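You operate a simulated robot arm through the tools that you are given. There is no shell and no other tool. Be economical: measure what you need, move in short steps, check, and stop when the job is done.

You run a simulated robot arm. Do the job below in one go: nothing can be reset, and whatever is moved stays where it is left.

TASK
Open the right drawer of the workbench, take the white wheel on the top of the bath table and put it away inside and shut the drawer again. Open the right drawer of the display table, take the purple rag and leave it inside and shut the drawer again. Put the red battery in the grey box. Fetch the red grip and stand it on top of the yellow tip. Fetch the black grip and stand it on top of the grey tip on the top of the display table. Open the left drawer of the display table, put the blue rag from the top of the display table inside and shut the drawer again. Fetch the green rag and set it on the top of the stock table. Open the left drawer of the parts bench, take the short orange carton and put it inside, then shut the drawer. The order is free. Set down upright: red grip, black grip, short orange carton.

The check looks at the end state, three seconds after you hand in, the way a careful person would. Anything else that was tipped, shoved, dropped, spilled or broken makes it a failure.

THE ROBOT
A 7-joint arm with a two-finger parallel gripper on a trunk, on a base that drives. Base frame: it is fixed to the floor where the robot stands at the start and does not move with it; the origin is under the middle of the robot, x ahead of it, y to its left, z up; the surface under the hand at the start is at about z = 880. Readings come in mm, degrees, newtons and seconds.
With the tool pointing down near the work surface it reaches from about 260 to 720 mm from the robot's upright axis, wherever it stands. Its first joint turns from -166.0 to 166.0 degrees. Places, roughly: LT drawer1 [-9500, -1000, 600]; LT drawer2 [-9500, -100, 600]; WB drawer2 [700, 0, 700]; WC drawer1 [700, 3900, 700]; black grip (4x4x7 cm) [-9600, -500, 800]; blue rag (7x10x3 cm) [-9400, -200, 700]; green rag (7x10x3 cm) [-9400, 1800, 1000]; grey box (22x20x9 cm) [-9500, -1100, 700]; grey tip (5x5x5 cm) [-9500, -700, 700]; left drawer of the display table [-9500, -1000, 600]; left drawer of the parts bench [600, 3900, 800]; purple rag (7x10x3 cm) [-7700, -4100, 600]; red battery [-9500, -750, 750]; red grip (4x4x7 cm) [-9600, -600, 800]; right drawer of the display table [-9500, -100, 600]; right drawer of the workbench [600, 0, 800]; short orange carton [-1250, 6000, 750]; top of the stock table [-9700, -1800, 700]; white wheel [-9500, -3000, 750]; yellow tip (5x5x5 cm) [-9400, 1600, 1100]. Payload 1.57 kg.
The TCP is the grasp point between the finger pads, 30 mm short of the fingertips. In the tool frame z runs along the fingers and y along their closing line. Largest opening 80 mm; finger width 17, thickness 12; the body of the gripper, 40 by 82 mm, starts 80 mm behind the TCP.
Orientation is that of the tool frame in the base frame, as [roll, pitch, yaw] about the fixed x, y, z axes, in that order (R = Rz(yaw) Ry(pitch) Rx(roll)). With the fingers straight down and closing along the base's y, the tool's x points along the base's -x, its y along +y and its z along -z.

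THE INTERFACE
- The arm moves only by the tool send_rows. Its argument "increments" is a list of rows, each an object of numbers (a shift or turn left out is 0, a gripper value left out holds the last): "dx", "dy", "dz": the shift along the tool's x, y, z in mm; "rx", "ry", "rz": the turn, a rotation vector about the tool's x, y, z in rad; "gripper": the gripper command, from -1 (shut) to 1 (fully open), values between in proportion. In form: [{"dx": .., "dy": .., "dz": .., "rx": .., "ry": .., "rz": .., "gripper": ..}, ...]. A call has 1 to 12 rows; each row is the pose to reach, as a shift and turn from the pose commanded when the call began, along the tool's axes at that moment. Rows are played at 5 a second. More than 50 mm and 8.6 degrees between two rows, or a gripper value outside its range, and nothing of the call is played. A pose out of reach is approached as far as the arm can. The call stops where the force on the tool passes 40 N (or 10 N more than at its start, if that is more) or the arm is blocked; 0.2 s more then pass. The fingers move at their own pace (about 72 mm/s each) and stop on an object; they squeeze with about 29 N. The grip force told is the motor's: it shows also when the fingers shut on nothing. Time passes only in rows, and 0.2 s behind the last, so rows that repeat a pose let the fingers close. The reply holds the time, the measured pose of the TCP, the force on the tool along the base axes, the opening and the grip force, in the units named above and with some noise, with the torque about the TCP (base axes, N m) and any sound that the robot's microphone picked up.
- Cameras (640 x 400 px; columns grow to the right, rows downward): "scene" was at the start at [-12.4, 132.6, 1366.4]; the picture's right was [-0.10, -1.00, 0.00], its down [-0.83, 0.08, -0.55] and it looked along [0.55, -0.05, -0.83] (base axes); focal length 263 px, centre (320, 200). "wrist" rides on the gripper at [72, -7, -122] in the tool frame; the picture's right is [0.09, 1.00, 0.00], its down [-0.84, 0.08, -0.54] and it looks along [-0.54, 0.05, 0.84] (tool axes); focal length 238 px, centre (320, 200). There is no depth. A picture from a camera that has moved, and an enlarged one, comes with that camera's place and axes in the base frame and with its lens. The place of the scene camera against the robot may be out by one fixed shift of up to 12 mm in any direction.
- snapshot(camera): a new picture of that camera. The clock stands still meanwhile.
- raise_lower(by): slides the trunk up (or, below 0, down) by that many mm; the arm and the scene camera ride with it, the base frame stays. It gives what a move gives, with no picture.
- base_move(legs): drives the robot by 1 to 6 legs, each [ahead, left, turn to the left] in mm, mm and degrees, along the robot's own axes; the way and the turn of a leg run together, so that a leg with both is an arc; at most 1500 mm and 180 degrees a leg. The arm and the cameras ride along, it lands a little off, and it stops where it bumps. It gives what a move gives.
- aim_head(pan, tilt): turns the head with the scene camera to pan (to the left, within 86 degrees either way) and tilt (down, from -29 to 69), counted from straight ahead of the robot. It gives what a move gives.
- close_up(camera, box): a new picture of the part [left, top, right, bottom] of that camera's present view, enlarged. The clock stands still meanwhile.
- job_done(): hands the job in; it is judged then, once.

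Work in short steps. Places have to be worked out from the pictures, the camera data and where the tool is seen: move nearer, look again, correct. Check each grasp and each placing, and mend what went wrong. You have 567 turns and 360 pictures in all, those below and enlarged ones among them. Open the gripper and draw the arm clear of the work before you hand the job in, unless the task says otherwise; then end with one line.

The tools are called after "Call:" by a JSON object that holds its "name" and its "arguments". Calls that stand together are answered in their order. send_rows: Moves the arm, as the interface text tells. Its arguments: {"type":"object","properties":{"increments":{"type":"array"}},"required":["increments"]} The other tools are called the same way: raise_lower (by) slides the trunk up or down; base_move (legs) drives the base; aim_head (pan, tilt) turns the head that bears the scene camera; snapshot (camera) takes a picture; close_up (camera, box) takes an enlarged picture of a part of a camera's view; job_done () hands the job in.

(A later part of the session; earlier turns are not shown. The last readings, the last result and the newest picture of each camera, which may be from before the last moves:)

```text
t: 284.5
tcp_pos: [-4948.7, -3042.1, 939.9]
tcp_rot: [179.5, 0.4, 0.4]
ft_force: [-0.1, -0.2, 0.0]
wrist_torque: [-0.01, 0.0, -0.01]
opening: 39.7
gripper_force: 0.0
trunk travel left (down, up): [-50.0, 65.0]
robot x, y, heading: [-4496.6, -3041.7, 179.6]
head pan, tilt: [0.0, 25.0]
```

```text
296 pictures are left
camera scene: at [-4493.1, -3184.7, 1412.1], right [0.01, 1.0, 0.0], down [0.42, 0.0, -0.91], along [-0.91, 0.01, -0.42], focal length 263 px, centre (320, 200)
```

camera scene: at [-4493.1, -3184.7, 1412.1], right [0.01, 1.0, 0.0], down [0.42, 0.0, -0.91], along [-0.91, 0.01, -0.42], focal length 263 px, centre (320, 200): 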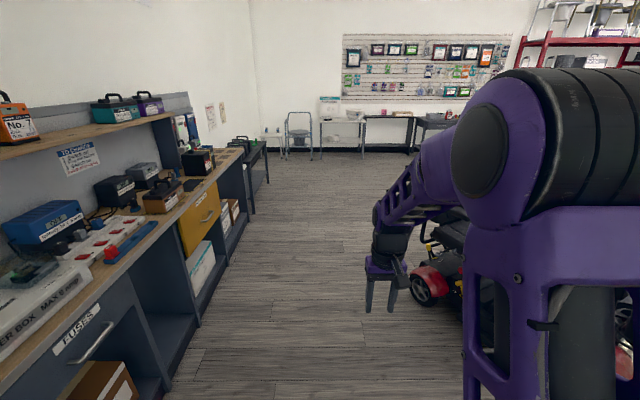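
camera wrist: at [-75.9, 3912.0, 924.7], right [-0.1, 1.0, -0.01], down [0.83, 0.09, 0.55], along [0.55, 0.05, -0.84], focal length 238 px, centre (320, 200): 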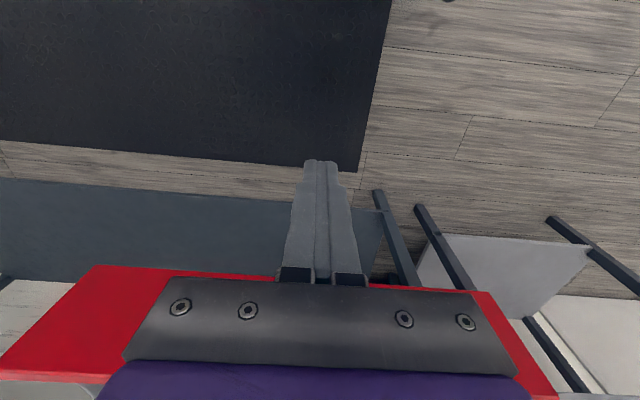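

The corridor at y≈-3040 is clear. I drive on 2400 mm and look again.

Call:
{"name": "base_move", "arguments": {"legs": [[1200, 0, 0.4], [1200, 0, 0]]}}

Call:
{"name": "snapshot", "arguments": {"camera": "scene"}}

Call:
{"name": "aim_head", "arguments": {"pan": 50, "tilt": 30}}

Call:
{"name": "snapshot", "arguments": {"camera": "scene"}}

Call:
{"name": "aim_head", "arguments": {"pan": -60, "tilt": 25}}

Call:
{"name": "snapshot", "arguments": {"camera": "scene"}}

```text
t: 296.2
tcp_pos: [-7343.3, -3094.4, 940.3]
tcp_rot: [179.4, 0.3, 2.9]
ft_force: [-0.5, 0.4, -0.2]
wrist_torque: [0.01, 0.01, 0.02]
opening: 40.1
gripper_force: 0.1
trunk travel left (down, up): [-50.0, 65.0]
robot x, y, heading: [-6889.2, -3075.7, -178.1]
head pan, tilt: [0.0, 25.0]
```

```text
295 pictures are left
camera scene: at [-6880.1, -3218.6, 1412.1], right [-0.03, 1.0, 0.0], down [0.42, 0.01, -0.91], along [-0.91, -0.03, -0.42], focal length 263 px, centre (320, 200)
```

scene: 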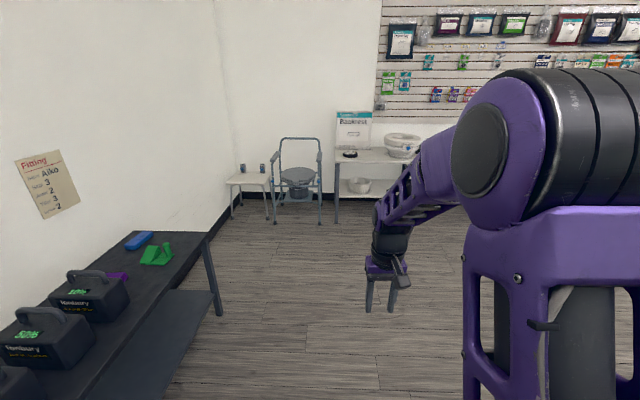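

```text
t: 297.4
tcp_pos: [-7342.4, -3094.0, 939.7]
tcp_rot: [179.4, 0.2, 2.9]
ft_force: [0.2, 0.7, 0.5]
wrist_torque: [0.03, 0.0, 0.02]
opening: 40.0
gripper_force: 0.1
trunk travel left (down, up): [-50.0, 65.0]
robot x, y, heading: [-6891.3, -3078.2, -178.0]
head pan, tilt: [50.0, 30.0]
```

```text
294 pictures are left
camera scene: at [-6843.8, -3286.6, 1404.2], right [-0.79, 0.62, 0.0], down [0.31, 0.39, -0.87], along [-0.53, -0.68, -0.5], focal length 263 px, centre (320, 200)
```

scene: 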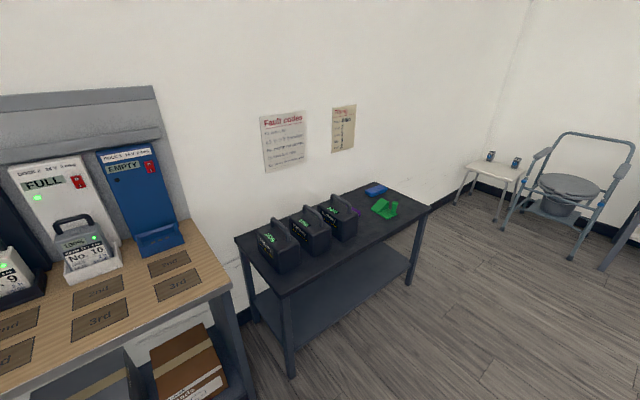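

```text
t: 299.3
tcp_pos: [-7342.5, -3094.3, 939.3]
tcp_rot: [179.3, 0.4, 2.9]
ft_force: [-0.1, 0.3, -0.3]
wrist_torque: [0.02, -0.01, -0.01]
opening: 39.8
gripper_force: 0.1
trunk travel left (down, up): [-50.0, 65.0]
robot x, y, heading: [-6890.5, -3075.7, -177.9]
head pan, tilt: [-60.0, 25.0]
```

```text
293 pictures are left
camera scene: at [-6836.9, -3137.2, 1412.1], right [0.85, 0.53, 0.0], down [0.22, -0.36, -0.91], along [-0.48, 0.77, -0.42], focal length 263 px, centre (320, 200)
```

scene: 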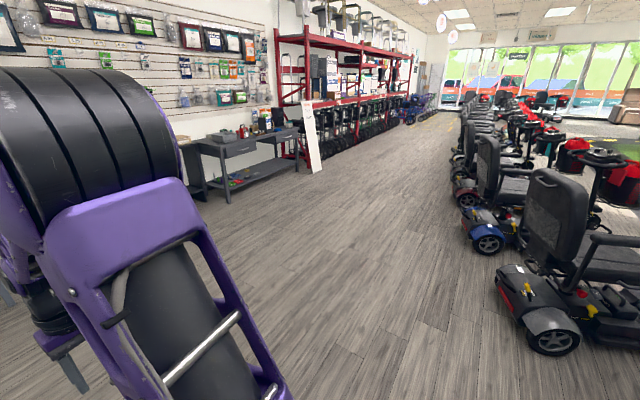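

The display table with its drawers stands along the west wall, and the aisle to it is wide open. The purple rag seems to be behind the meter boxes on the dark bench; I'll fetch it later. I drive to face the display table first.

Call:
{"name": "base_move", "arguments": {"legs": [[1350, 0, -2], [0, -1250, 0], [0, -1230, 0]]}}

Call:
{"name": "aim_head", "arguments": {"pan": 0, "tilt": 35}}

Call:
{"name": "snapshot", "arguments": {"camera": "scene"}}

```text
t: 329.5
tcp_pos: [-8683.5, -613.4, 939.1]
tcp_rot: [179.4, 0.3, 0.0]
ft_force: [0.5, -0.5, -0.7]
wrist_torque: [-0.01, -0.01, 0.03]
opening: 40.1
gripper_force: 0.1
trunk travel left (down, up): [-50.0, 65.0]
robot x, y, heading: [-8234.7, -621.6, 179.2]
head pan, tilt: [-60.0, 25.0]
```

```text
t: 330.8
tcp_pos: [-8683.7, -614.0, 940.3]
tcp_rot: [179.4, 0.3, 0.0]
ft_force: [0.4, -0.8, 0.7]
wrist_torque: [0.02, 0.02, 0.01]
opening: 39.6
gripper_force: 0.0
trunk travel left (down, up): [-50.0, 65.0]
robot x, y, heading: [-8230.5, -619.0, 179.4]
head pan, tilt: [0.0, 35.0]
```

```text
292 pictures are left
camera scene: at [-8224.5, -760.6, 1396.4], right [0.01, 1.0, 0.0], down [0.57, -0.01, -0.82], along [-0.82, 0.01, -0.57], focal length 263 px, centre (320, 200)
```

scene: 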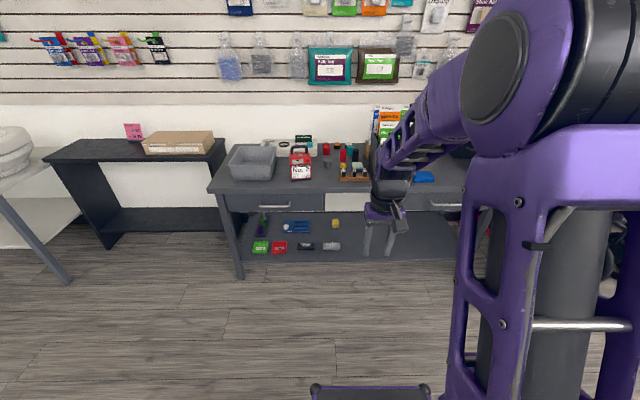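

The handles appear near x≈-9285, z≈630, at y≈-970 (left) and y≈-120 (right). I drive in front of the right drawer at the same stance.

Call:
{"name": "base_move", "arguments": {"legs": [[440, -490, 0.6]]}}

Call:
{"name": "snapshot", "arguments": {"camera": "scene"}}

Call:
{"name": "snapshot", "arguments": {"camera": "wrist"}}

```text
t: 336.0
tcp_pos: [-9121.0, -119.7, 939.9]
tcp_rot: [179.4, 0.4, 0.7]
ft_force: [0.0, 0.3, -0.3]
wrist_torque: [0.0, -0.05, 0.0]
opening: 40.2
gripper_force: 0.1
trunk travel left (down, up): [-50.0, 65.0]
robot x, y, heading: [-8668.2, -119.5, 179.7]
head pan, tilt: [0.0, 35.0]
```

```text
291 pictures are left
camera scene: at [-8659.9, -260.5, 1396.4], right [0.0, 1.0, 0.0], down [0.57, 0.0, -0.82], along [-0.82, 0.0, -0.57], focal length 263 px, centre (320, 200)
```

scene: 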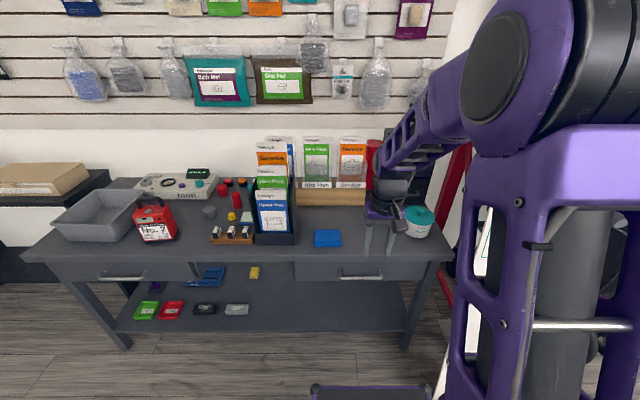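

```text
290 pictures are left
camera wrist: at [-9049.1, -110.8, 1060.5], right [0.1, -0.99, 0.01], down [-0.83, -0.08, 0.55], along [-0.54, -0.06, -0.84], focal length 238 px, centre (320, 200)
```

wrist: 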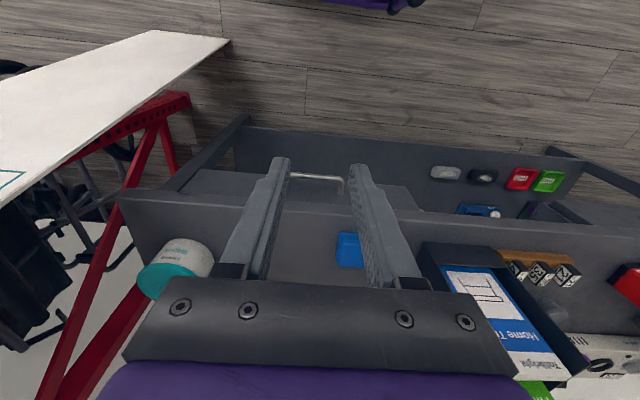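

The right handle centre is near y≈-107, with z≈605 to be refined. I turn the gripper, tilt it, and move to a cautious viewing pose well in front.

Call:
{"name": "send_rows", "arguments": {"increments": [{"rz": 0.13}, {"rz": 0.26}, {"rz": 0.39}, {"rz": 0.52}, {"rz": 0.65}, {"rz": 0.78}, {"rz": 0.91}, {"rz": 1.04}, {"rz": 1.17}, {"rz": 1.3}, {"rz": 1.43}, {"rz": 1.5708}]}}

Call:
{"name": "send_rows", "arguments": {"increments": [{"dx": -2, "dy": 8, "dz": 30, "rx": -0.126}, {"dx": -3, "dy": 16, "dz": 60, "rx": -0.252}, {"dx": -5, "dy": 24, "dz": 90, "rx": -0.378}, {"dx": -6, "dy": 32, "dz": 120, "rx": -0.504}, {"dx": -8, "dy": 40, "dz": 150, "rx": -0.63}, {"dx": -9, "dy": 44, "dz": 180, "rx": -0.756}, {"dx": -10, "dy": 47, "dz": 210, "rx": -0.882}, {"dx": -12, "dy": 47, "dz": 240, "rx": -1.007}]}}

Call:
{"name": "snapshot", "arguments": {"camera": "wrist"}}

Call:
{"name": "close_up", "arguments": {"camera": "scene", "box": [260, 220, 460, 345]}}

```text
t: 338.6
tcp_pos: [-9120.8, -119.0, 939.4]
tcp_rot: [179.7, -0.6, -89.6]
ft_force: [0.4, 0.3, 1.0]
wrist_torque: [0.01, -0.03, 0.01]
opening: 40.2
gripper_force: 0.1
trunk travel left (down, up): [-50.0, 65.0]
robot x, y, heading: [-8668.4, -118.7, 179.6]
head pan, tilt: [0.0, 35.0]
```

```text
t: 340.4
tcp_pos: [-9167.9, -110.9, 699.9]
tcp_rot: [121.9, -0.6, -89.3]
ft_force: [0.3, -0.3, 0.4]
wrist_torque: [-0.04, -0.05, 0.0]
opening: 39.9
gripper_force: 0.1
trunk travel left (down, up): [-50.0, 65.0]
robot x, y, heading: [-8668.4, -117.9, 179.6]
head pan, tilt: [0.0, 35.0]
```

```text
289 pictures are left
camera wrist: at [-9060.6, -181.0, 758.3], right [-0.52, -0.09, 0.85], down [0.41, 0.85, 0.34], along [-0.75, 0.53, -0.41], focal length 238 px, centre (320, 200)
```

wrist: 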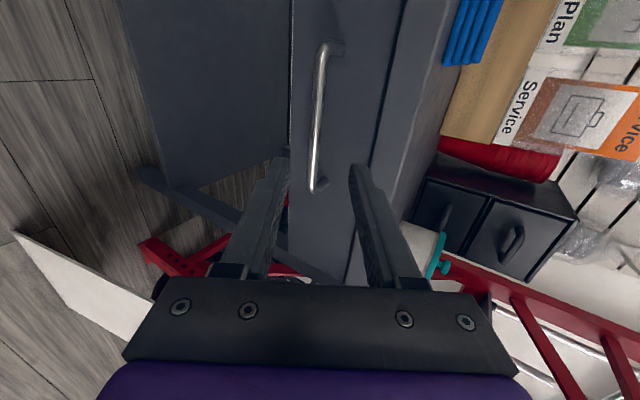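

```text
3.20 times, centred on (360, 282) of scene
camera zoom: at [-8659.6, -260.7, 1396.4], right [0.0, 1.0, 0.0], down [0.57, 0.0, -0.82], along [-0.82, 0.0, -0.57], focal length 841 px, centre (192, -64)
```

zoom: 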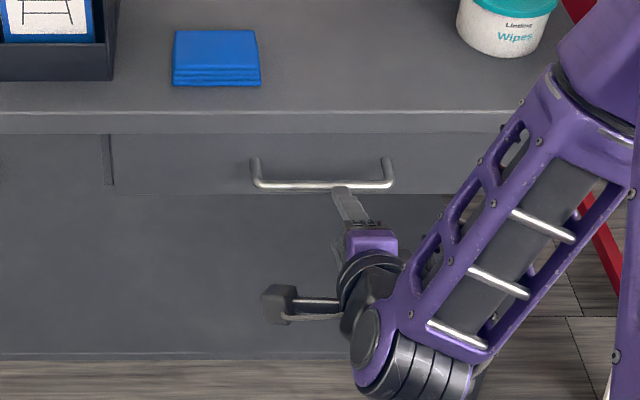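

The bar lies straight ahead, about 130 mm along the fingers and 4 mm to tool -y. I advance 75 mm and check.

Call:
{"name": "send_rows", "arguments": {"increments": [{"dy": -2, "dz": 25}, {"dy": -4, "dz": 50}, {"dy": -4, "dz": 75}]}}

Call:
{"name": "snapshot", "arguments": {"camera": "wrist"}}

```text
t: 341.2
tcp_pos: [-9232.7, -111.2, 655.8]
tcp_rot: [122.0, -0.6, -89.5]
ft_force: [-0.4, -1.0, 1.1]
wrist_torque: [-0.01, -0.01, 0.01]
opening: 39.9
gripper_force: 0.1
trunk travel left (down, up): [-50.0, 65.0]
robot x, y, heading: [-8668.2, -118.3, 179.9]
head pan, tilt: [0.0, 35.0]
```

```text
287 pictures are left
camera wrist: at [-9125.2, -181.1, 715.1], right [-0.53, -0.09, 0.85], down [0.41, 0.84, 0.34], along [-0.75, 0.53, -0.41], focal length 238 px, centre (320, 200)
```

wrist: 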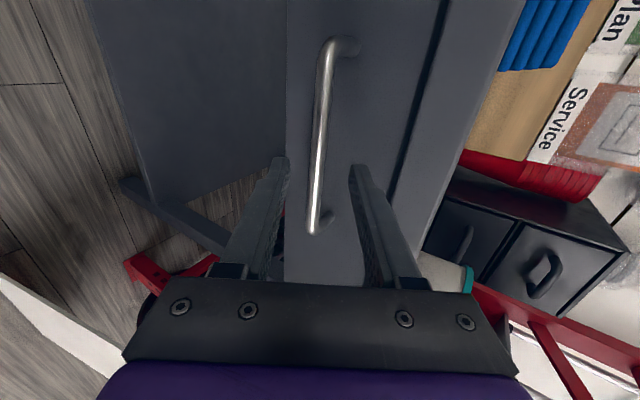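

By the image scale the bar is now close, perhaps 20–40 mm ahead. I advance 14 mm and look again, enlarged.

Call:
{"name": "send_rows", "arguments": {"increments": [{"dz": 7}, {"dz": 14}]}}

Call:
{"name": "close_up", "arguments": {"camera": "scene", "box": [310, 240, 430, 315]}}

Call:
{"name": "close_up", "arguments": {"camera": "wrist", "box": [200, 20, 456, 180]}}

```text
t: 341.8
tcp_pos: [-9242.0, -112.4, 649.2]
tcp_rot: [122.1, -0.7, -89.5]
ft_force: [0.3, -0.9, -1.4]
wrist_torque: [0.0, 0.02, -0.01]
opening: 39.8
gripper_force: 0.0
trunk travel left (down, up): [-50.0, 65.0]
robot x, y, heading: [-8671.5, -117.6, 179.9]
head pan, tilt: [0.0, 35.0]
```

```text
5.33 times, centred on (370, 278) of scene
camera zoom: at [-8659.9, -260.5, 1396.4], right [0.0, 1.0, 0.0], down [0.57, 0.0, -0.82], along [-0.82, 0.0, -0.57], focal length 1401 px, centre (53, -213)
```

zoom: 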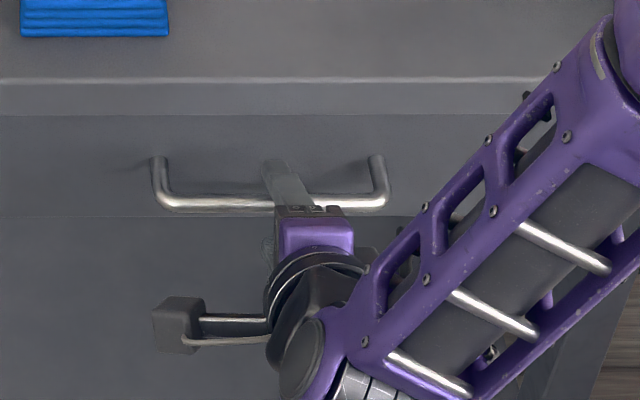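

```text
2.50 times, centred on (328, 100) of wrist
camera zoom: at [-9135.7, -181.9, 707.6], right [-0.53, -0.09, 0.85], down [0.41, 0.84, 0.34], along [-0.74, 0.53, -0.41], focal length 596 px, centre (300, 450)
```

zoom: 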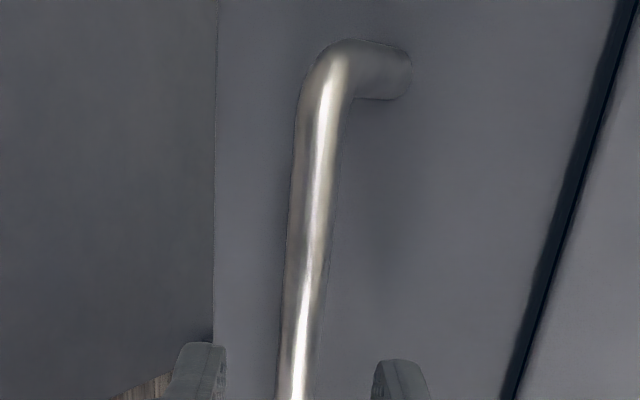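

Geometry puts the bar about 30 mm ahead of the TCP now (at the fingertips). I advance 13 mm and close.

Call:
{"name": "send_rows", "arguments": {"increments": [{"dz": 7}, {"dz": 13}, {"dz": 13}]}}

Call:
{"name": "send_rows", "arguments": {"increments": [{"gripper": -1}, {"gripper": -1}, {"gripper": -1}, {"gripper": -1}]}}

```text
t: 342.6
tcp_pos: [-9253.0, -111.0, 642.0]
tcp_rot: [122.1, -0.6, -89.3]
ft_force: [0.4, 1.3, -0.4]
wrist_torque: [0.02, 0.0, 0.01]
opening: 40.0
gripper_force: 0.1
trunk travel left (down, up): [-50.0, 65.0]
robot x, y, heading: [-8670.0, -122.3, 180.0]
head pan, tilt: [0.0, 35.0]
```

```text
t: 343.6
tcp_pos: [-9253.7, -110.6, 641.6]
tcp_rot: [122.1, -0.6, -89.3]
ft_force: [0.8, 0.0, -3.7]
wrist_torque: [0.23, -0.09, 0.21]
opening: 11.9
gripper_force: 28.9
trunk travel left (down, up): [-50.0, 65.0]
robot x, y, heading: [-8666.3, -118.2, 179.7]
head pan, tilt: [0.0, 35.0]
```

The bar is gripped. I pull back 230 mm, then release and retreat.

Call:
{"name": "base_move", "arguments": {"legs": [[-230, 0, 0]]}}

Call:
{"name": "snapshot", "arguments": {"camera": "scene"}}

```text
t: 345.4
tcp_pos: [-9027.5, -111.7, 641.6]
tcp_rot: [122.1, -0.5, -89.3]
ft_force: [1.3, 7.6, -4.1]
wrist_torque: [0.35, -0.17, 0.0]
opening: 11.7
gripper_force: 29.5
trunk travel left (down, up): [-50.0, 65.0]
robot x, y, heading: [-8441.0, -123.1, 179.8]
head pan, tilt: [0.0, 35.0]
```

```text
284 pictures are left
camera scene: at [-8435.1, -261.1, 1396.4], right [0.0, 1.0, 0.0], down [0.57, 0.0, -0.82], along [-0.82, 0.0, -0.57], focal length 263 px, centre (320, 200)
```

scene: 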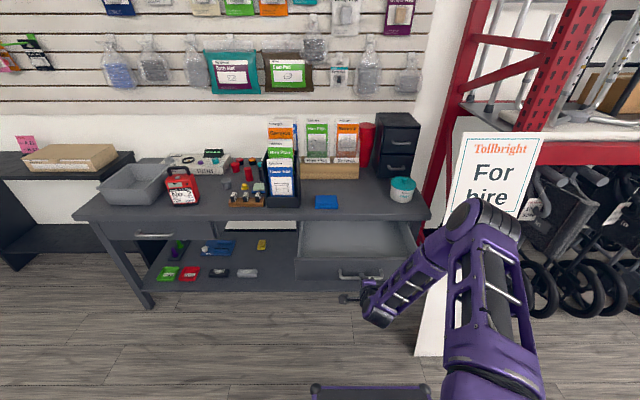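

The drawer is open. I release, pull back, and shift left to the other drawer while keeping this arm posture.

Call:
{"name": "send_rows", "arguments": {"increments": [{"gripper": 0}, {"gripper": 0}, {"dz": -40}, {"dz": -80}]}}

Call:
{"name": "base_move", "arguments": {"legs": [[0, 860, 0.2], [225, 0, 0]]}}

Call:
{"name": "snapshot", "arguments": {"camera": "wrist"}}

Call:
{"name": "snapshot", "arguments": {"camera": "scene"}}

```text
t: 346.4
tcp_pos: [-8958.0, -111.1, 684.6]
tcp_rot: [122.0, -0.5, -89.4]
ft_force: [-0.5, 0.0, -0.1]
wrist_torque: [0.02, -0.01, -0.02]
opening: 40.1
gripper_force: 0.0
trunk travel left (down, up): [-50.0, 65.0]
robot x, y, heading: [-8445.7, -123.2, 179.9]
head pan, tilt: [0.0, 35.0]
```

```text
t: 356.3
tcp_pos: [-9176.5, -981.1, 684.5]
tcp_rot: [122.0, -0.6, -88.2]
ft_force: [0.4, 0.1, -0.2]
wrist_torque: [-0.01, -0.02, 0.01]
opening: 40.0
gripper_force: 0.0
trunk travel left (down, up): [-50.0, 65.0]
robot x, y, heading: [-8659.1, -981.3, -179.0]
head pan, tilt: [0.0, 35.0]
```

```text
283 pictures are left
camera wrist: at [-9067.9, -1050.3, 743.0], right [-0.53, -0.1, 0.84], down [0.39, 0.85, 0.34], along [-0.75, 0.51, -0.41], focal length 238 px, centre (320, 200)
```

wrist: 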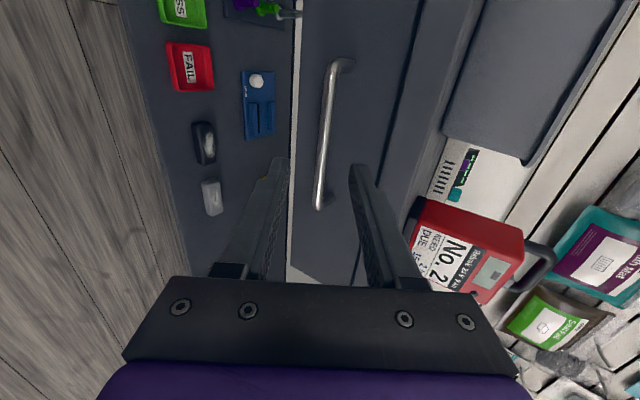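

```text
282 pictures are left
camera scene: at [-8649.1, -1122.5, 1396.4], right [-0.02, 1.0, 0.0], down [0.57, 0.01, -0.82], along [-0.82, -0.01, -0.57], focal length 263 px, centre (320, 200)
```

scene: 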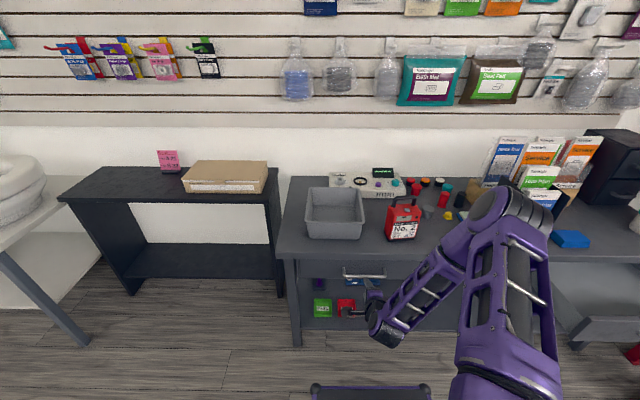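

The left handle is right ahead. I remove the 1° heading error, then check alignment.

Call:
{"name": "base_move", "arguments": {"legs": [[0, 0, -1.2]]}}

Call:
{"name": "send_rows", "arguments": {"increments": [{"dz": 20}, {"dz": 40}]}}

Call:
{"name": "snapshot", "arguments": {"camera": "wrist"}}

```text
t: 357.0
tcp_pos: [-9176.9, -969.6, 684.0]
tcp_rot: [122.0, -0.6, -89.5]
ft_force: [-0.1, 0.5, -0.7]
wrist_torque: [0.0, -0.01, -0.02]
opening: 40.3
gripper_force: 0.0
trunk travel left (down, up): [-50.0, 65.0]
robot x, y, heading: [-8659.7, -983.0, 179.5]
head pan, tilt: [0.0, 35.0]
```

```text
t: 357.6
tcp_pos: [-9209.0, -971.1, 661.5]
tcp_rot: [122.0, -0.5, -89.5]
ft_force: [0.1, -0.8, -0.3]
wrist_torque: [-0.03, 0.0, 0.01]
opening: 40.0
gripper_force: 0.1
trunk travel left (down, up): [-50.0, 65.0]
robot x, y, heading: [-8662.4, -980.2, 179.9]
head pan, tilt: [0.0, 35.0]
```

```text
281 pictures are left
camera wrist: at [-9102.8, -1042.1, 721.4], right [-0.53, -0.09, 0.85], down [0.41, 0.84, 0.34], along [-0.74, 0.53, -0.41], focal length 238 px, centre (320, 200)
```

wrist: 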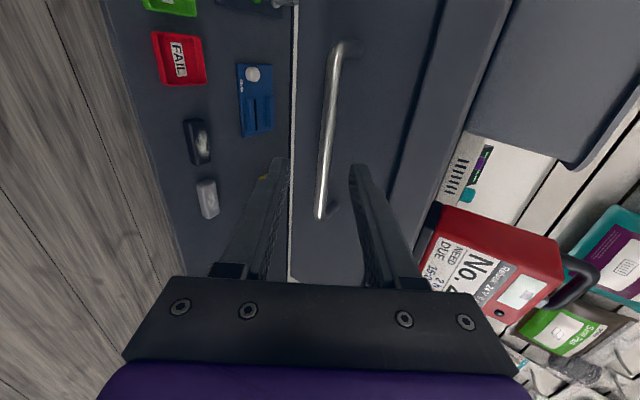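

Offset is about +5 mm in tool y. I correct it, advance about 49 mm to the same final range as before, and close.

Call:
{"name": "send_rows", "arguments": {"increments": [{"dy": 5, "dz": 15}, {"dy": 5, "dz": 32}, {"dy": 5, "dz": 49}, {"dy": 5, "dz": 49}]}}

Call:
{"name": "send_rows", "arguments": {"increments": [{"gripper": -1}, {"gripper": -1}, {"gripper": -1}, {"gripper": -1}]}}

```text
t: 358.6
tcp_pos: [-9254.0, -973.1, 639.8]
tcp_rot: [122.0, -0.6, -89.5]
ft_force: [-0.4, -1.1, -0.3]
wrist_torque: [0.01, 0.0, 0.02]
opening: 39.9
gripper_force: 0.1
trunk travel left (down, up): [-50.0, 65.0]
robot x, y, heading: [-8660.0, -980.1, 180.0]
head pan, tilt: [0.0, 35.0]
```

```text
t: 359.6
tcp_pos: [-9253.3, -971.9, 642.0]
tcp_rot: [121.9, -0.5, -89.5]
ft_force: [-3.2, -0.1, 8.2]
wrist_torque: [0.32, 0.23, 0.12]
opening: 11.6
gripper_force: 29.1
trunk travel left (down, up): [-50.0, 65.0]
robot x, y, heading: [-8659.3, -980.2, 179.9]
head pan, tilt: [0.0, 35.0]
```

Gripped. I pull 230 mm, release and draw back.

Call:
{"name": "base_move", "arguments": {"legs": [[-230, 0, 0]]}}

Call:
{"name": "send_rows", "arguments": {"increments": [{"gripper": 0}, {"gripper": 0}, {"dz": -40}, {"dz": -80}]}}

Call:
{"name": "snapshot", "arguments": {"camera": "scene"}}

```text
t: 361.3
tcp_pos: [-9025.6, -973.2, 639.9]
tcp_rot: [121.9, -0.5, -89.6]
ft_force: [1.9, 14.4, 15.9]
wrist_torque: [0.47, 0.28, -0.17]
opening: 11.7
gripper_force: 29.3
trunk travel left (down, up): [-50.0, 65.0]
robot x, y, heading: [-8433.7, -979.4, 179.9]
head pan, tilt: [0.0, 35.0]
```

```text
t: 362.3
tcp_pos: [-8957.2, -972.3, 682.8]
tcp_rot: [122.0, -0.4, -89.6]
ft_force: [0.3, -0.2, 0.9]
wrist_torque: [-0.03, 0.01, 0.03]
opening: 40.1
gripper_force: 0.0
trunk travel left (down, up): [-50.0, 65.0]
robot x, y, heading: [-8430.9, -983.3, 179.6]
head pan, tilt: [0.0, 35.0]
```

```text
280 pictures are left
camera scene: at [-8424.9, -1123.4, 1396.3], right [0.0, 1.0, 0.0], down [0.57, 0.0, -0.82], along [-0.82, 0.0, -0.57], focal length 263 px, centre (320, 200)
```

scene: 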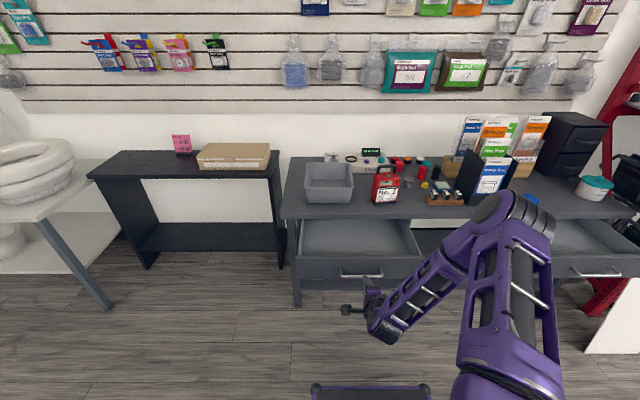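

Both display-table drawers are open. I bring the arm back to the tool-down pose and approach the blue rag first.

Call:
{"name": "send_rows", "arguments": {"increments": [{"dy": 22, "dz": -25, "rx": 0.126}, {"dy": 45, "dz": -50, "rx": 0.252}, {"dy": 67, "dz": -75, "rx": 0.378}, {"dy": 90, "dz": -100, "rx": 0.504}, {"dy": 112, "dz": -125, "rx": 0.63}, {"dy": 134, "dz": -150, "rx": 0.756}, {"dy": 157, "dz": -175, "rx": 0.882}, {"dy": 179, "dz": -199, "rx": 1.012}]}}

Call:
{"name": "send_rows", "arguments": {"increments": [{"rz": -0.13, "gripper": 1}, {"rz": -0.26}, {"rz": -0.39}, {"rz": -0.52}, {"rz": -0.65}, {"rz": -0.78}, {"rz": -0.91}, {"rz": -1.04}, {"rz": -1.17}, {"rz": -1.3}, {"rz": -1.43}, {"rz": -1.5708}]}}

Call:
{"name": "close_up", "arguments": {"camera": "scene", "box": [280, 90, 480, 215]}}

```text
t: 364.1
tcp_pos: [-8885.5, -967.9, 941.5]
tcp_rot: [-180.0, -0.5, -89.7]
ft_force: [0.9, 0.1, 0.4]
wrist_torque: [-0.02, 0.02, 0.03]
opening: 40.0
gripper_force: 0.1
trunk travel left (down, up): [-50.0, 65.0]
robot x, y, heading: [-8436.0, -985.7, 179.6]
head pan, tilt: [0.0, 35.0]
```

```text
t: 366.7
tcp_pos: [-8886.6, -969.3, 940.4]
tcp_rot: [179.6, 0.1, 0.6]
ft_force: [0.0, 0.8, -1.2]
wrist_torque: [-0.02, 0.01, 0.0]
opening: 80.0
gripper_force: 0.0
trunk travel left (down, up): [-50.0, 65.0]
robot x, y, heading: [-8435.9, -979.1, 180.0]
head pan, tilt: [0.0, 35.0]
```

```text
3.20 times, centred on (380, 152) of scene
camera zoom: at [-8424.7, -1123.4, 1396.4], right [0.0, 1.0, 0.0], down [0.57, 0.0, -0.82], along [-0.82, 0.0, -0.57], focal length 841 px, centre (128, 352)
```

zoom: 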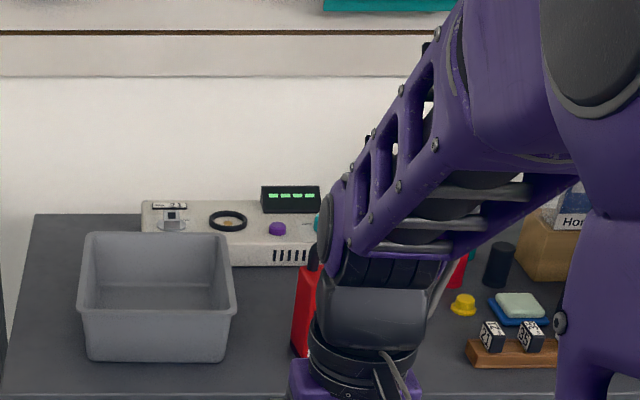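

The rag is around [-9390, -233]. A stance near [-8760, -480] reaches both the rag and the left drawer, so I drive there.

Call:
{"name": "base_move", "arguments": {"legs": [[0, -500, 0], [325, 0, 0]]}}

Call:
{"name": "snapshot", "arguments": {"camera": "scene"}}

Call:
{"name": "snapshot", "arguments": {"camera": "wrist"}}

```text
t: 373.8
tcp_pos: [-9204.5, -471.2, 939.9]
tcp_rot: [179.6, 0.1, 0.3]
ft_force: [0.5, -0.4, 0.2]
wrist_torque: [-0.05, -0.04, 0.01]
opening: 80.1
gripper_force: 0.2
trunk travel left (down, up): [-50.0, 65.0]
robot x, y, heading: [-8751.3, -486.3, 179.8]
head pan, tilt: [0.0, 35.0]
```

```text
278 pictures are left
camera scene: at [-8744.1, -626.5, 1396.4], right [0.01, 1.0, 0.0], down [0.57, 0.0, -0.82], along [-0.82, 0.0, -0.57], focal length 263 px, centre (320, 200)
```

scene: 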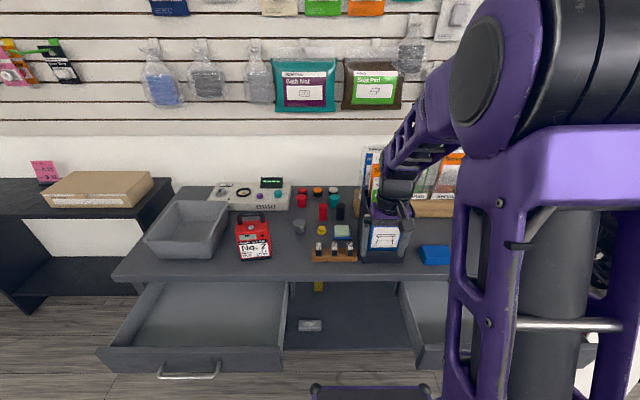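

```text
277 pictures are left
camera wrist: at [-9132.7, -464.1, 1060.9], right [0.1, -1.0, 0.01], down [-0.84, -0.08, 0.54], along [-0.54, -0.06, -0.84], focal length 238 px, centre (320, 200)
```

wrist: 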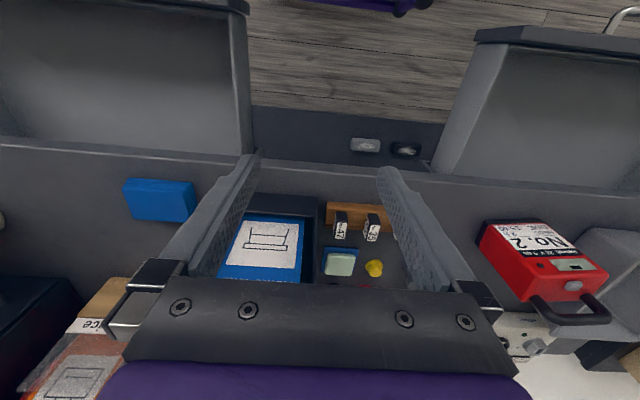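

No bump: the base slides under the drawers. The rag is ~70 mm across x, so I rotate the gripper -90° (camera toward the free right side) and move above it at about [-9375, -220].

Call:
{"name": "send_rows", "arguments": {"increments": [{"rz": -0.13}, {"rz": -0.26}, {"rz": -0.39}, {"rz": -0.52}, {"rz": -0.65}, {"rz": -0.78}, {"rz": -0.91}, {"rz": -1.04}, {"rz": -1.17}, {"rz": -1.3}, {"rz": -1.43}, {"rz": -1.5708}]}}

Call:
{"name": "send_rows", "arguments": {"increments": [{"dx": 42}, {"dx": 84, "dy": -12}, {"dx": 126, "dy": -35}, {"dx": 168, "dy": -70}, {"dx": 205, "dy": -105, "dz": 10}, {"dx": 235, "dy": -140, "dz": 30}, {"dx": 251, "dy": -171, "dz": 60}, {"dx": 251, "dy": -171, "dz": 90}]}}

Call:
{"name": "snapshot", "arguments": {"camera": "wrist"}}

Call:
{"name": "snapshot", "arguments": {"camera": "scene"}}

```text
t: 376.4
tcp_pos: [-9203.6, -470.7, 940.5]
tcp_rot: [-180.0, 0.4, 90.5]
ft_force: [-0.1, -0.4, -0.4]
wrist_torque: [-0.03, -0.01, 0.01]
opening: 80.3
gripper_force: 0.0
trunk travel left (down, up): [-50.0, 65.0]
robot x, y, heading: [-8752.4, -483.6, 179.7]
head pan, tilt: [0.0, 35.0]
```

```text
refused: row 4 steps farther than a row can; nothing moved
```

```text
276 pictures are left
camera wrist: at [-9211.4, -399.1, 1060.2], right [1.0, 0.1, 0.0], down [0.08, -0.83, 0.55], along [0.05, -0.55, -0.84], focal length 238 px, centre (320, 200)
```

wrist: 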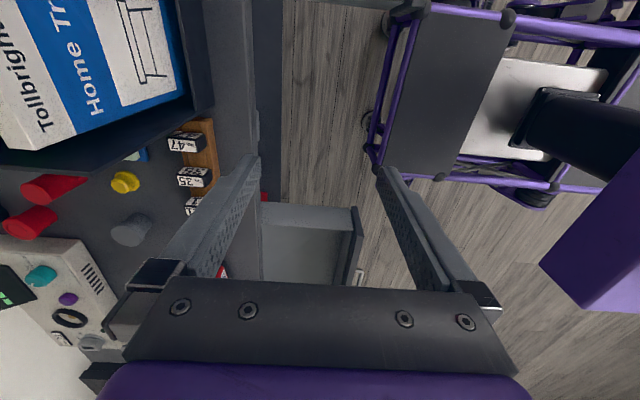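

```text
275 pictures are left
camera scene: at [-8744.2, -626.6, 1396.4], right [0.01, 1.0, 0.0], down [0.57, 0.0, -0.82], along [-0.82, 0.0, -0.57], focal length 263 px, centre (320, 200)
```

scene: 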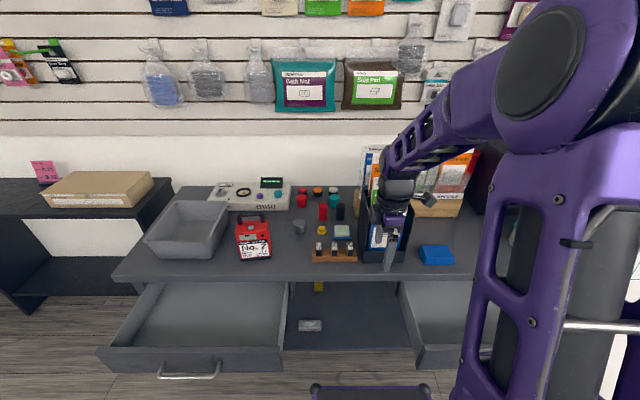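

The rotation is fine; the path steps were just too large. I repeat with smaller ones.

Call:
{"name": "send_rows", "arguments": {"increments": [{"dx": 40}, {"dx": 80, "dy": -5}, {"dx": 118, "dy": -20}, {"dx": 152, "dy": -45}, {"dx": 185, "dy": -75}, {"dx": 215, "dy": -105}, {"dx": 238, "dy": -138, "dz": 10}, {"dx": 251, "dy": -165, "dz": 35}, {"dx": 251, "dy": -171, "dz": 65}, {"dx": 251, "dy": -171, "dz": 90}]}}

Call:
{"name": "snapshot", "arguments": {"camera": "wrist"}}

Call:
{"name": "close_up", "arguments": {"camera": "scene", "box": [340, 200, 500, 300]}}

```text
t: 378.6
tcp_pos: [-9376.0, -221.5, 848.5]
tcp_rot: [-179.8, 0.5, 90.3]
ft_force: [-0.2, 0.0, 0.7]
wrist_torque: [0.01, -0.02, -0.01]
opening: 80.0
gripper_force: 0.0
trunk travel left (down, up): [-50.0, 65.0]
robot x, y, heading: [-8753.5, -485.4, 179.8]
head pan, tilt: [0.0, 35.0]
```

```text
274 pictures are left
camera wrist: at [-9383.0, -149.4, 969.2], right [1.0, 0.1, 0.0], down [0.08, -0.83, 0.55], along [0.05, -0.55, -0.84], focal length 238 px, centre (320, 200)
```

wrist: 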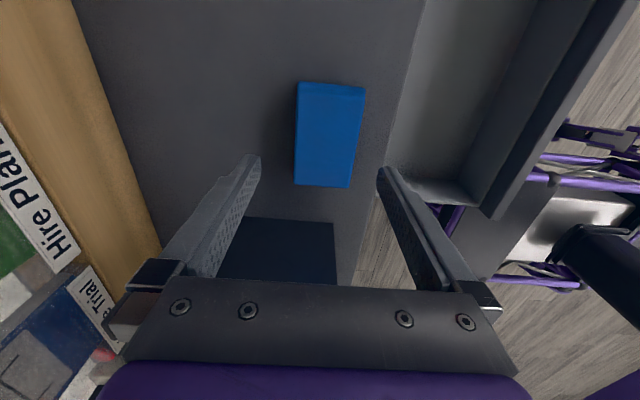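

```text
4.00 times, centred on (420, 250) of scene
camera zoom: at [-8744.2, -626.5, 1396.4], right [0.01, 1.0, 0.0], down [0.57, 0.0, -0.82], along [-0.82, 0.0, -0.57], focal length 1051 px, centre (-80, 0)
```

zoom: 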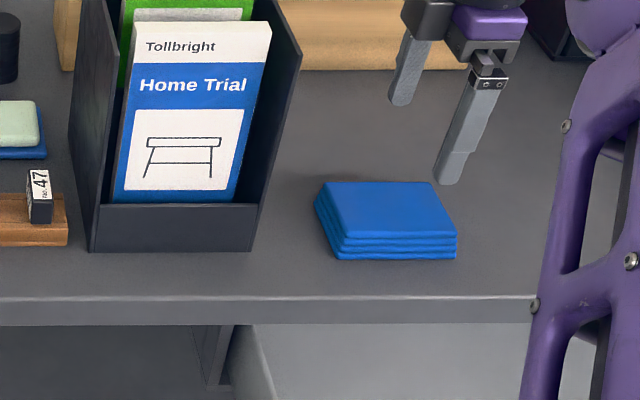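

The rag's centre is about [-9368, -228] with its top near z≈735. I correct and come down to 790 to verify.

Call:
{"name": "send_rows", "arguments": {"increments": [{"dx": -6, "dy": 8, "dz": 20}, {"dx": -6, "dy": 8, "dz": 40}, {"dx": -6, "dy": 8, "dz": 58}]}}

Call:
{"name": "snapshot", "arguments": {"camera": "wrist"}}

Call:
{"name": "close_up", "arguments": {"camera": "scene", "box": [340, 200, 500, 300]}}

```text
t: 379.4
tcp_pos: [-9367.0, -228.6, 790.2]
tcp_rot: [-179.9, 0.4, 90.4]
ft_force: [0.1, 1.1, 0.1]
wrist_torque: [-0.01, -0.03, 0.02]
opening: 79.9
gripper_force: 0.1
trunk travel left (down, up): [-50.0, 65.0]
robot x, y, heading: [-8748.7, -488.3, 179.8]
head pan, tilt: [0.0, 35.0]
```

```text
272 pictures are left
camera wrist: at [-9375.4, -156.1, 911.1], right [1.0, 0.1, 0.0], down [0.08, -0.83, 0.55], along [0.05, -0.55, -0.84], focal length 238 px, centre (320, 200)
```

wrist: 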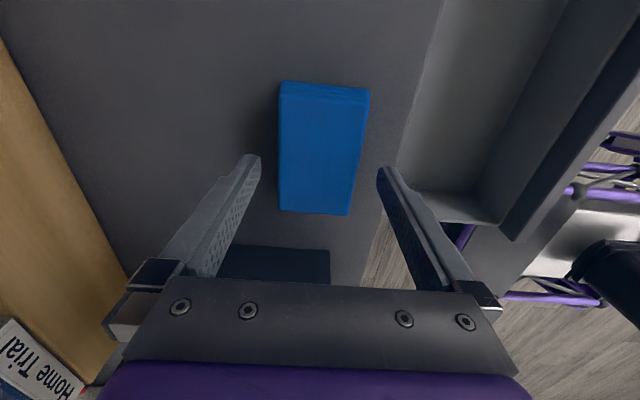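

```text
4.00 times, centred on (420, 250) of scene
camera zoom: at [-8744.2, -626.5, 1396.4], right [0.01, 1.0, 0.0], down [0.57, 0.0, -0.82], along [-0.82, 0.0, -0.57], focal length 1051 px, centre (-80, 0)
```

zoom: 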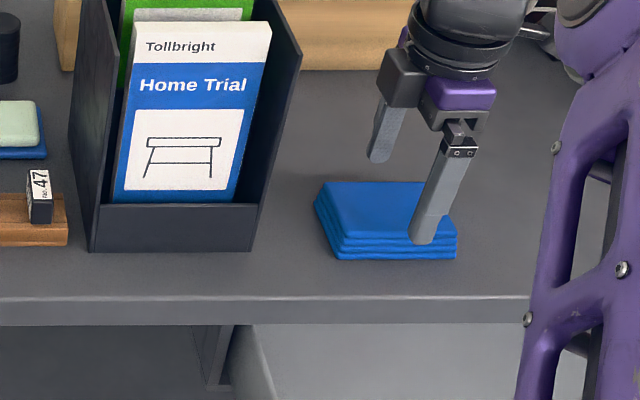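

Aligned in x; the rag centre is about 8 mm further to -y. I correct and descend to z≈741.

Call:
{"name": "send_rows", "arguments": {"increments": [{"dx": -8, "dz": 15}, {"dx": -8, "dz": 30}, {"dx": -8, "dz": 42}, {"dx": -8, "dz": 49}]}}

Call:
{"name": "close_up", "arguments": {"camera": "scene", "box": [380, 220, 476, 280]}}

Call:
{"name": "snapshot", "arguments": {"camera": "wrist"}}

```text
t: 380.4
tcp_pos: [-9367.5, -236.5, 749.5]
tcp_rot: [-179.8, 0.4, 90.2]
ft_force: [10.3, -5.4, 23.0]
wrist_torque: [-0.04, -1.27, -0.25]
opening: 79.9
gripper_force: 0.1
trunk travel left (down, up): [-50.0, 65.0]
robot x, y, heading: [-8749.1, -484.2, 179.8]
head pan, tilt: [0.0, 35.0]
stopped in row 4: the force on the tool passed its limit at 45 N (the readings are from after the stop); the commanded pose is now the measured one
```

```text
6.67 times, centred on (428, 250) of scene
camera zoom: at [-8741.7, -627.7, 1396.4], right [0.01, 1.0, 0.0], down [0.57, 0.0, -0.82], along [-0.82, 0.0, -0.57], focal length 1751 px, centre (-400, -133)
```

zoom: 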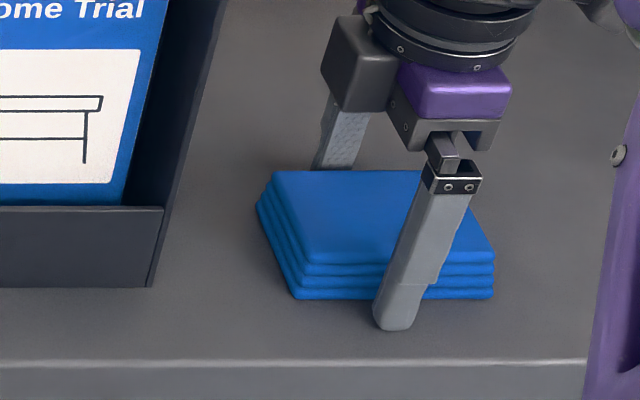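

```text
269 pictures are left
camera wrist: at [-9375.7, -164.7, 871.2], right [1.0, 0.1, 0.0], down [0.08, -0.83, 0.55], along [0.05, -0.54, -0.84], focal length 238 px, centre (320, 200)
```

wrist: 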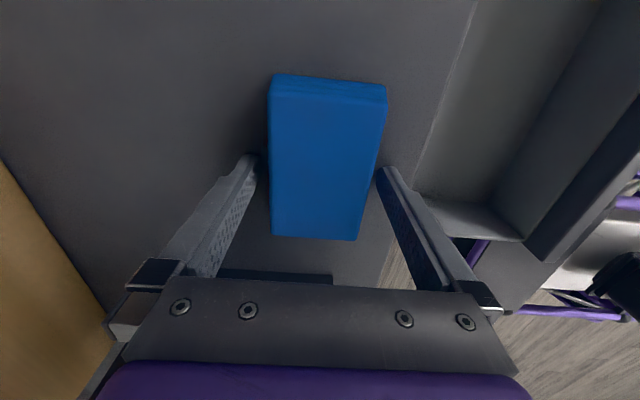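

The fingertips touch the table at z≈717, straddling the rag. I lift 2 mm and close.

Call:
{"name": "send_rows", "arguments": {"increments": [{"dz": -2}, {"dz": -2, "gripper": -1}, {"dz": -2, "gripper": -1}, {"dz": -2, "gripper": -1}]}}

Call:
{"name": "send_rows", "arguments": {"increments": [{"dz": -20}, {"dz": -40}]}}

Call:
{"name": "close_up", "arguments": {"camera": "scene", "box": [380, 200, 476, 260]}}

```text
t: 381.4
tcp_pos: [-9370.8, -233.9, 750.4]
tcp_rot: [-179.6, 0.2, 90.2]
ft_force: [2.6, 1.4, 19.2]
wrist_torque: [0.17, -0.59, 0.03]
opening: 63.9
gripper_force: 29.6
trunk travel left (down, up): [-50.0, 65.0]
robot x, y, heading: [-8752.1, -484.4, 179.8]
head pan, tilt: [0.0, 35.0]
```

```text
t: 382.0
tcp_pos: [-9368.8, -236.6, 788.3]
tcp_rot: [-179.9, 0.4, 90.3]
ft_force: [0.0, 0.3, -0.4]
wrist_torque: [0.0, -0.02, 0.01]
opening: 64.1
gripper_force: 29.0
trunk travel left (down, up): [-50.0, 65.0]
robot x, y, heading: [-8753.6, -485.5, 179.8]
head pan, tilt: [0.0, 35.0]
```

```text
6.67 times, centred on (428, 230) of scene
camera zoom: at [-8744.1, -626.6, 1396.2], right [0.01, 1.0, 0.0], down [0.57, 0.0, -0.82], along [-0.82, 0.0, -0.57], focal length 1751 px, centre (-400, 0)
```

zoom: 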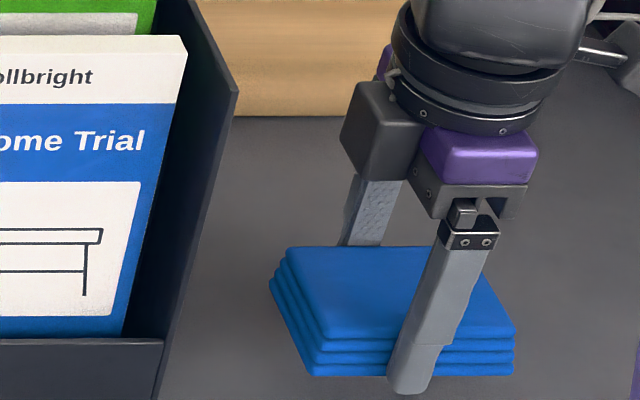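

The rag is held. I lift, back out past the table edge, and swing left over the open left drawer.

Call:
{"name": "send_rows", "arguments": {"increments": [{"dz": -40}, {"dz": -80}, {"dz": -120}, {"dz": -150, "dy": 20}, {"dz": -150, "dy": 65}, {"dz": -150, "dy": 110}, {"dz": -150, "dy": 155}, {"dz": -150, "dy": 195}]}}

Call:
{"name": "send_rows", "arguments": {"increments": [{"dx": -48}, {"dx": -96}, {"dx": -144}, {"dx": -192}, {"dx": -240}, {"dx": -288}, {"dx": -336}, {"dx": -384}, {"dx": -432}, {"dx": -480}, {"dx": -528}, {"dx": -576}]}}

Call:
{"name": "send_rows", "arguments": {"increments": [{"dx": -48}, {"dx": -96}, {"dx": -144}, {"dx": -160, "dz": 40}, {"dx": -160, "dz": 80}]}}

Call:
{"name": "snapshot", "arguments": {"camera": "scene"}}

Call:
{"name": "snapshot", "arguments": {"camera": "wrist"}}

```text
t: 383.8
tcp_pos: [-9174.6, -233.5, 940.1]
tcp_rot: [-179.7, 0.2, 90.3]
ft_force: [0.2, -0.6, 0.2]
wrist_torque: [0.0, -0.01, -0.04]
opening: 64.3
gripper_force: 29.1
trunk travel left (down, up): [-50.0, 65.0]
robot x, y, heading: [-8754.7, -486.1, 179.8]
head pan, tilt: [0.0, 35.0]
```

```text
t: 386.4
tcp_pos: [-9172.0, -811.7, 940.2]
tcp_rot: [-179.9, 0.3, 90.2]
ft_force: [0.1, 0.7, -0.6]
wrist_torque: [-0.01, 0.01, 0.0]
opening: 63.9
gripper_force: 29.3
trunk travel left (down, up): [-50.0, 65.0]
robot x, y, heading: [-8753.5, -486.2, 180.0]
head pan, tilt: [0.0, 35.0]
```

```text
t: 387.6
tcp_pos: [-9169.7, -972.4, 862.8]
tcp_rot: [-179.8, 0.3, 90.3]
ft_force: [0.8, -0.5, -0.7]
wrist_torque: [-0.05, -0.01, 0.0]
opening: 63.8
gripper_force: 28.8
trunk travel left (down, up): [-50.0, 65.0]
robot x, y, heading: [-8750.5, -483.6, 179.7]
head pan, tilt: [0.0, 35.0]
```

```text
267 pictures are left
camera scene: at [-8744.0, -626.5, 1396.4], right [0.01, 1.0, 0.0], down [0.57, 0.0, -0.82], along [-0.82, 0.0, -0.57], focal length 263 px, centre (320, 200)
```

scene: 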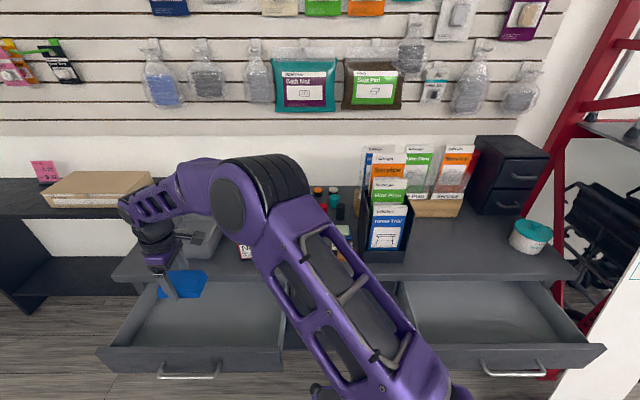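

```text
266 pictures are left
camera wrist: at [-9177.3, -899.9, 982.8], right [1.0, 0.1, 0.0], down [0.08, -0.83, 0.55], along [0.05, -0.54, -0.84], focal length 238 px, centre (320, 200)
```

wrist: 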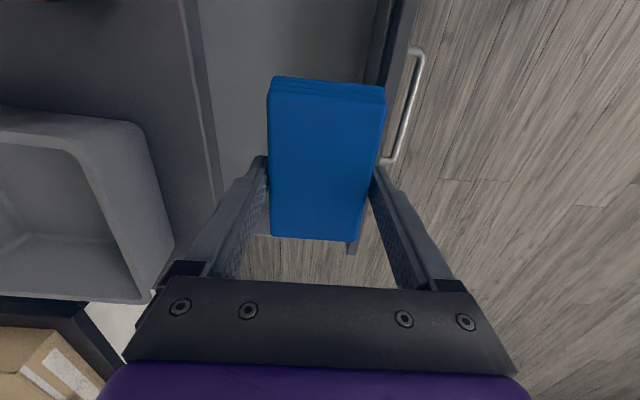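

The rag hangs inside the drawer outline; I shift 35 mm toward the table to centre it and lower into the drawer.

Call:
{"name": "send_rows", "arguments": {"increments": [{"dy": -35}, {"dy": -35, "dz": 40}, {"dy": -35, "dz": 80}, {"dy": -35, "dz": 120}, {"dy": -35, "dz": 160}]}}

Call:
{"name": "snapshot", "arguments": {"camera": "wrist"}}

Call:
{"name": "close_up", "arguments": {"camera": "scene", "box": [80, 220, 300, 358]}}

```text
t: 388.8
tcp_pos: [-9207.0, -971.1, 702.5]
tcp_rot: [-179.7, 0.3, 90.3]
ft_force: [-0.4, -0.4, 0.0]
wrist_torque: [0.03, 0.02, -0.01]
opening: 63.7
gripper_force: 29.1
trunk travel left (down, up): [-50.0, 65.0]
robot x, y, heading: [-8750.4, -485.4, 179.8]
head pan, tilt: [0.0, 35.0]
```

```text
265 pictures are left
camera wrist: at [-9214.2, -898.7, 823.1], right [1.0, 0.1, 0.0], down [0.08, -0.83, 0.55], along [0.05, -0.54, -0.84], focal length 238 px, centre (320, 200)
```

wrist: 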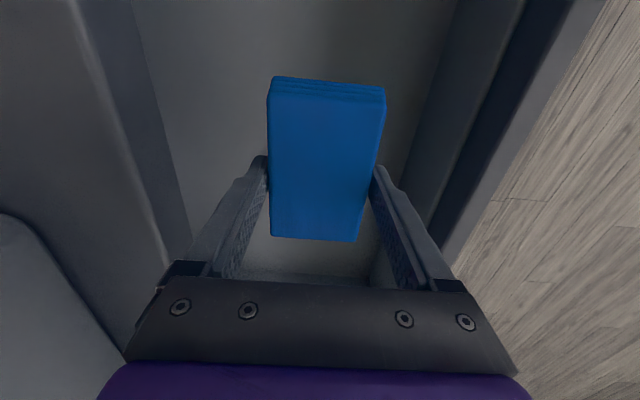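

```text
2.90 times, centred on (190, 289) of scene
camera zoom: at [-8743.9, -626.5, 1396.4], right [0.01, 1.0, 0.0], down [0.57, 0.0, -0.82], along [-0.82, 0.0, -0.57], focal length 762 px, centre (697, -58)
```

zoom: 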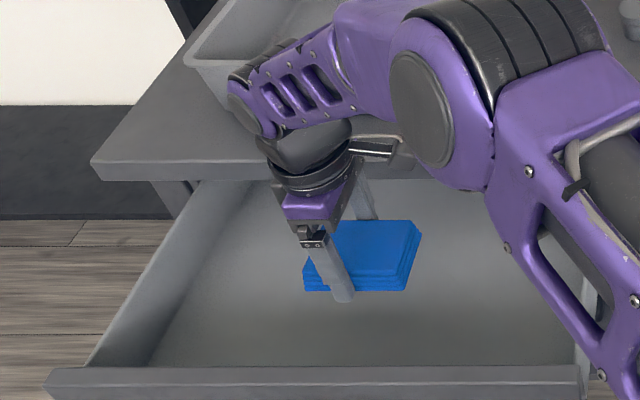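

Centred with clearance on both sides. I lower in small steps to find the floor.

Call:
{"name": "send_rows", "arguments": {"increments": [{"dz": 10}, {"dz": 20}, {"dz": 30}, {"dz": 37}, {"dz": 44}]}}

Call:
{"name": "send_rows", "arguments": {"increments": [{"dz": 4}, {"dz": 8}, {"dz": 12}, {"dz": 16}, {"dz": 20}, {"dz": 24}]}}

```text
t: 390.0
tcp_pos: [-9207.1, -972.5, 658.8]
tcp_rot: [-179.8, 0.3, 90.3]
ft_force: [0.1, -1.2, -0.6]
wrist_torque: [0.0, 0.05, 0.0]
opening: 64.0
gripper_force: 29.2
trunk travel left (down, up): [-50.0, 65.0]
robot x, y, heading: [-8753.8, -489.5, 179.6]
head pan, tilt: [0.0, 35.0]
```

```text
t: 391.4
tcp_pos: [-9206.0, -973.1, 634.2]
tcp_rot: [-179.9, 0.3, 90.3]
ft_force: [-0.1, 0.6, -0.1]
wrist_torque: [0.03, 0.0, 0.0]
opening: 64.1
gripper_force: 29.0
trunk travel left (down, up): [-50.0, 65.0]
robot x, y, heading: [-8752.4, -484.8, 179.6]
head pan, tilt: [0.0, 35.0]
```

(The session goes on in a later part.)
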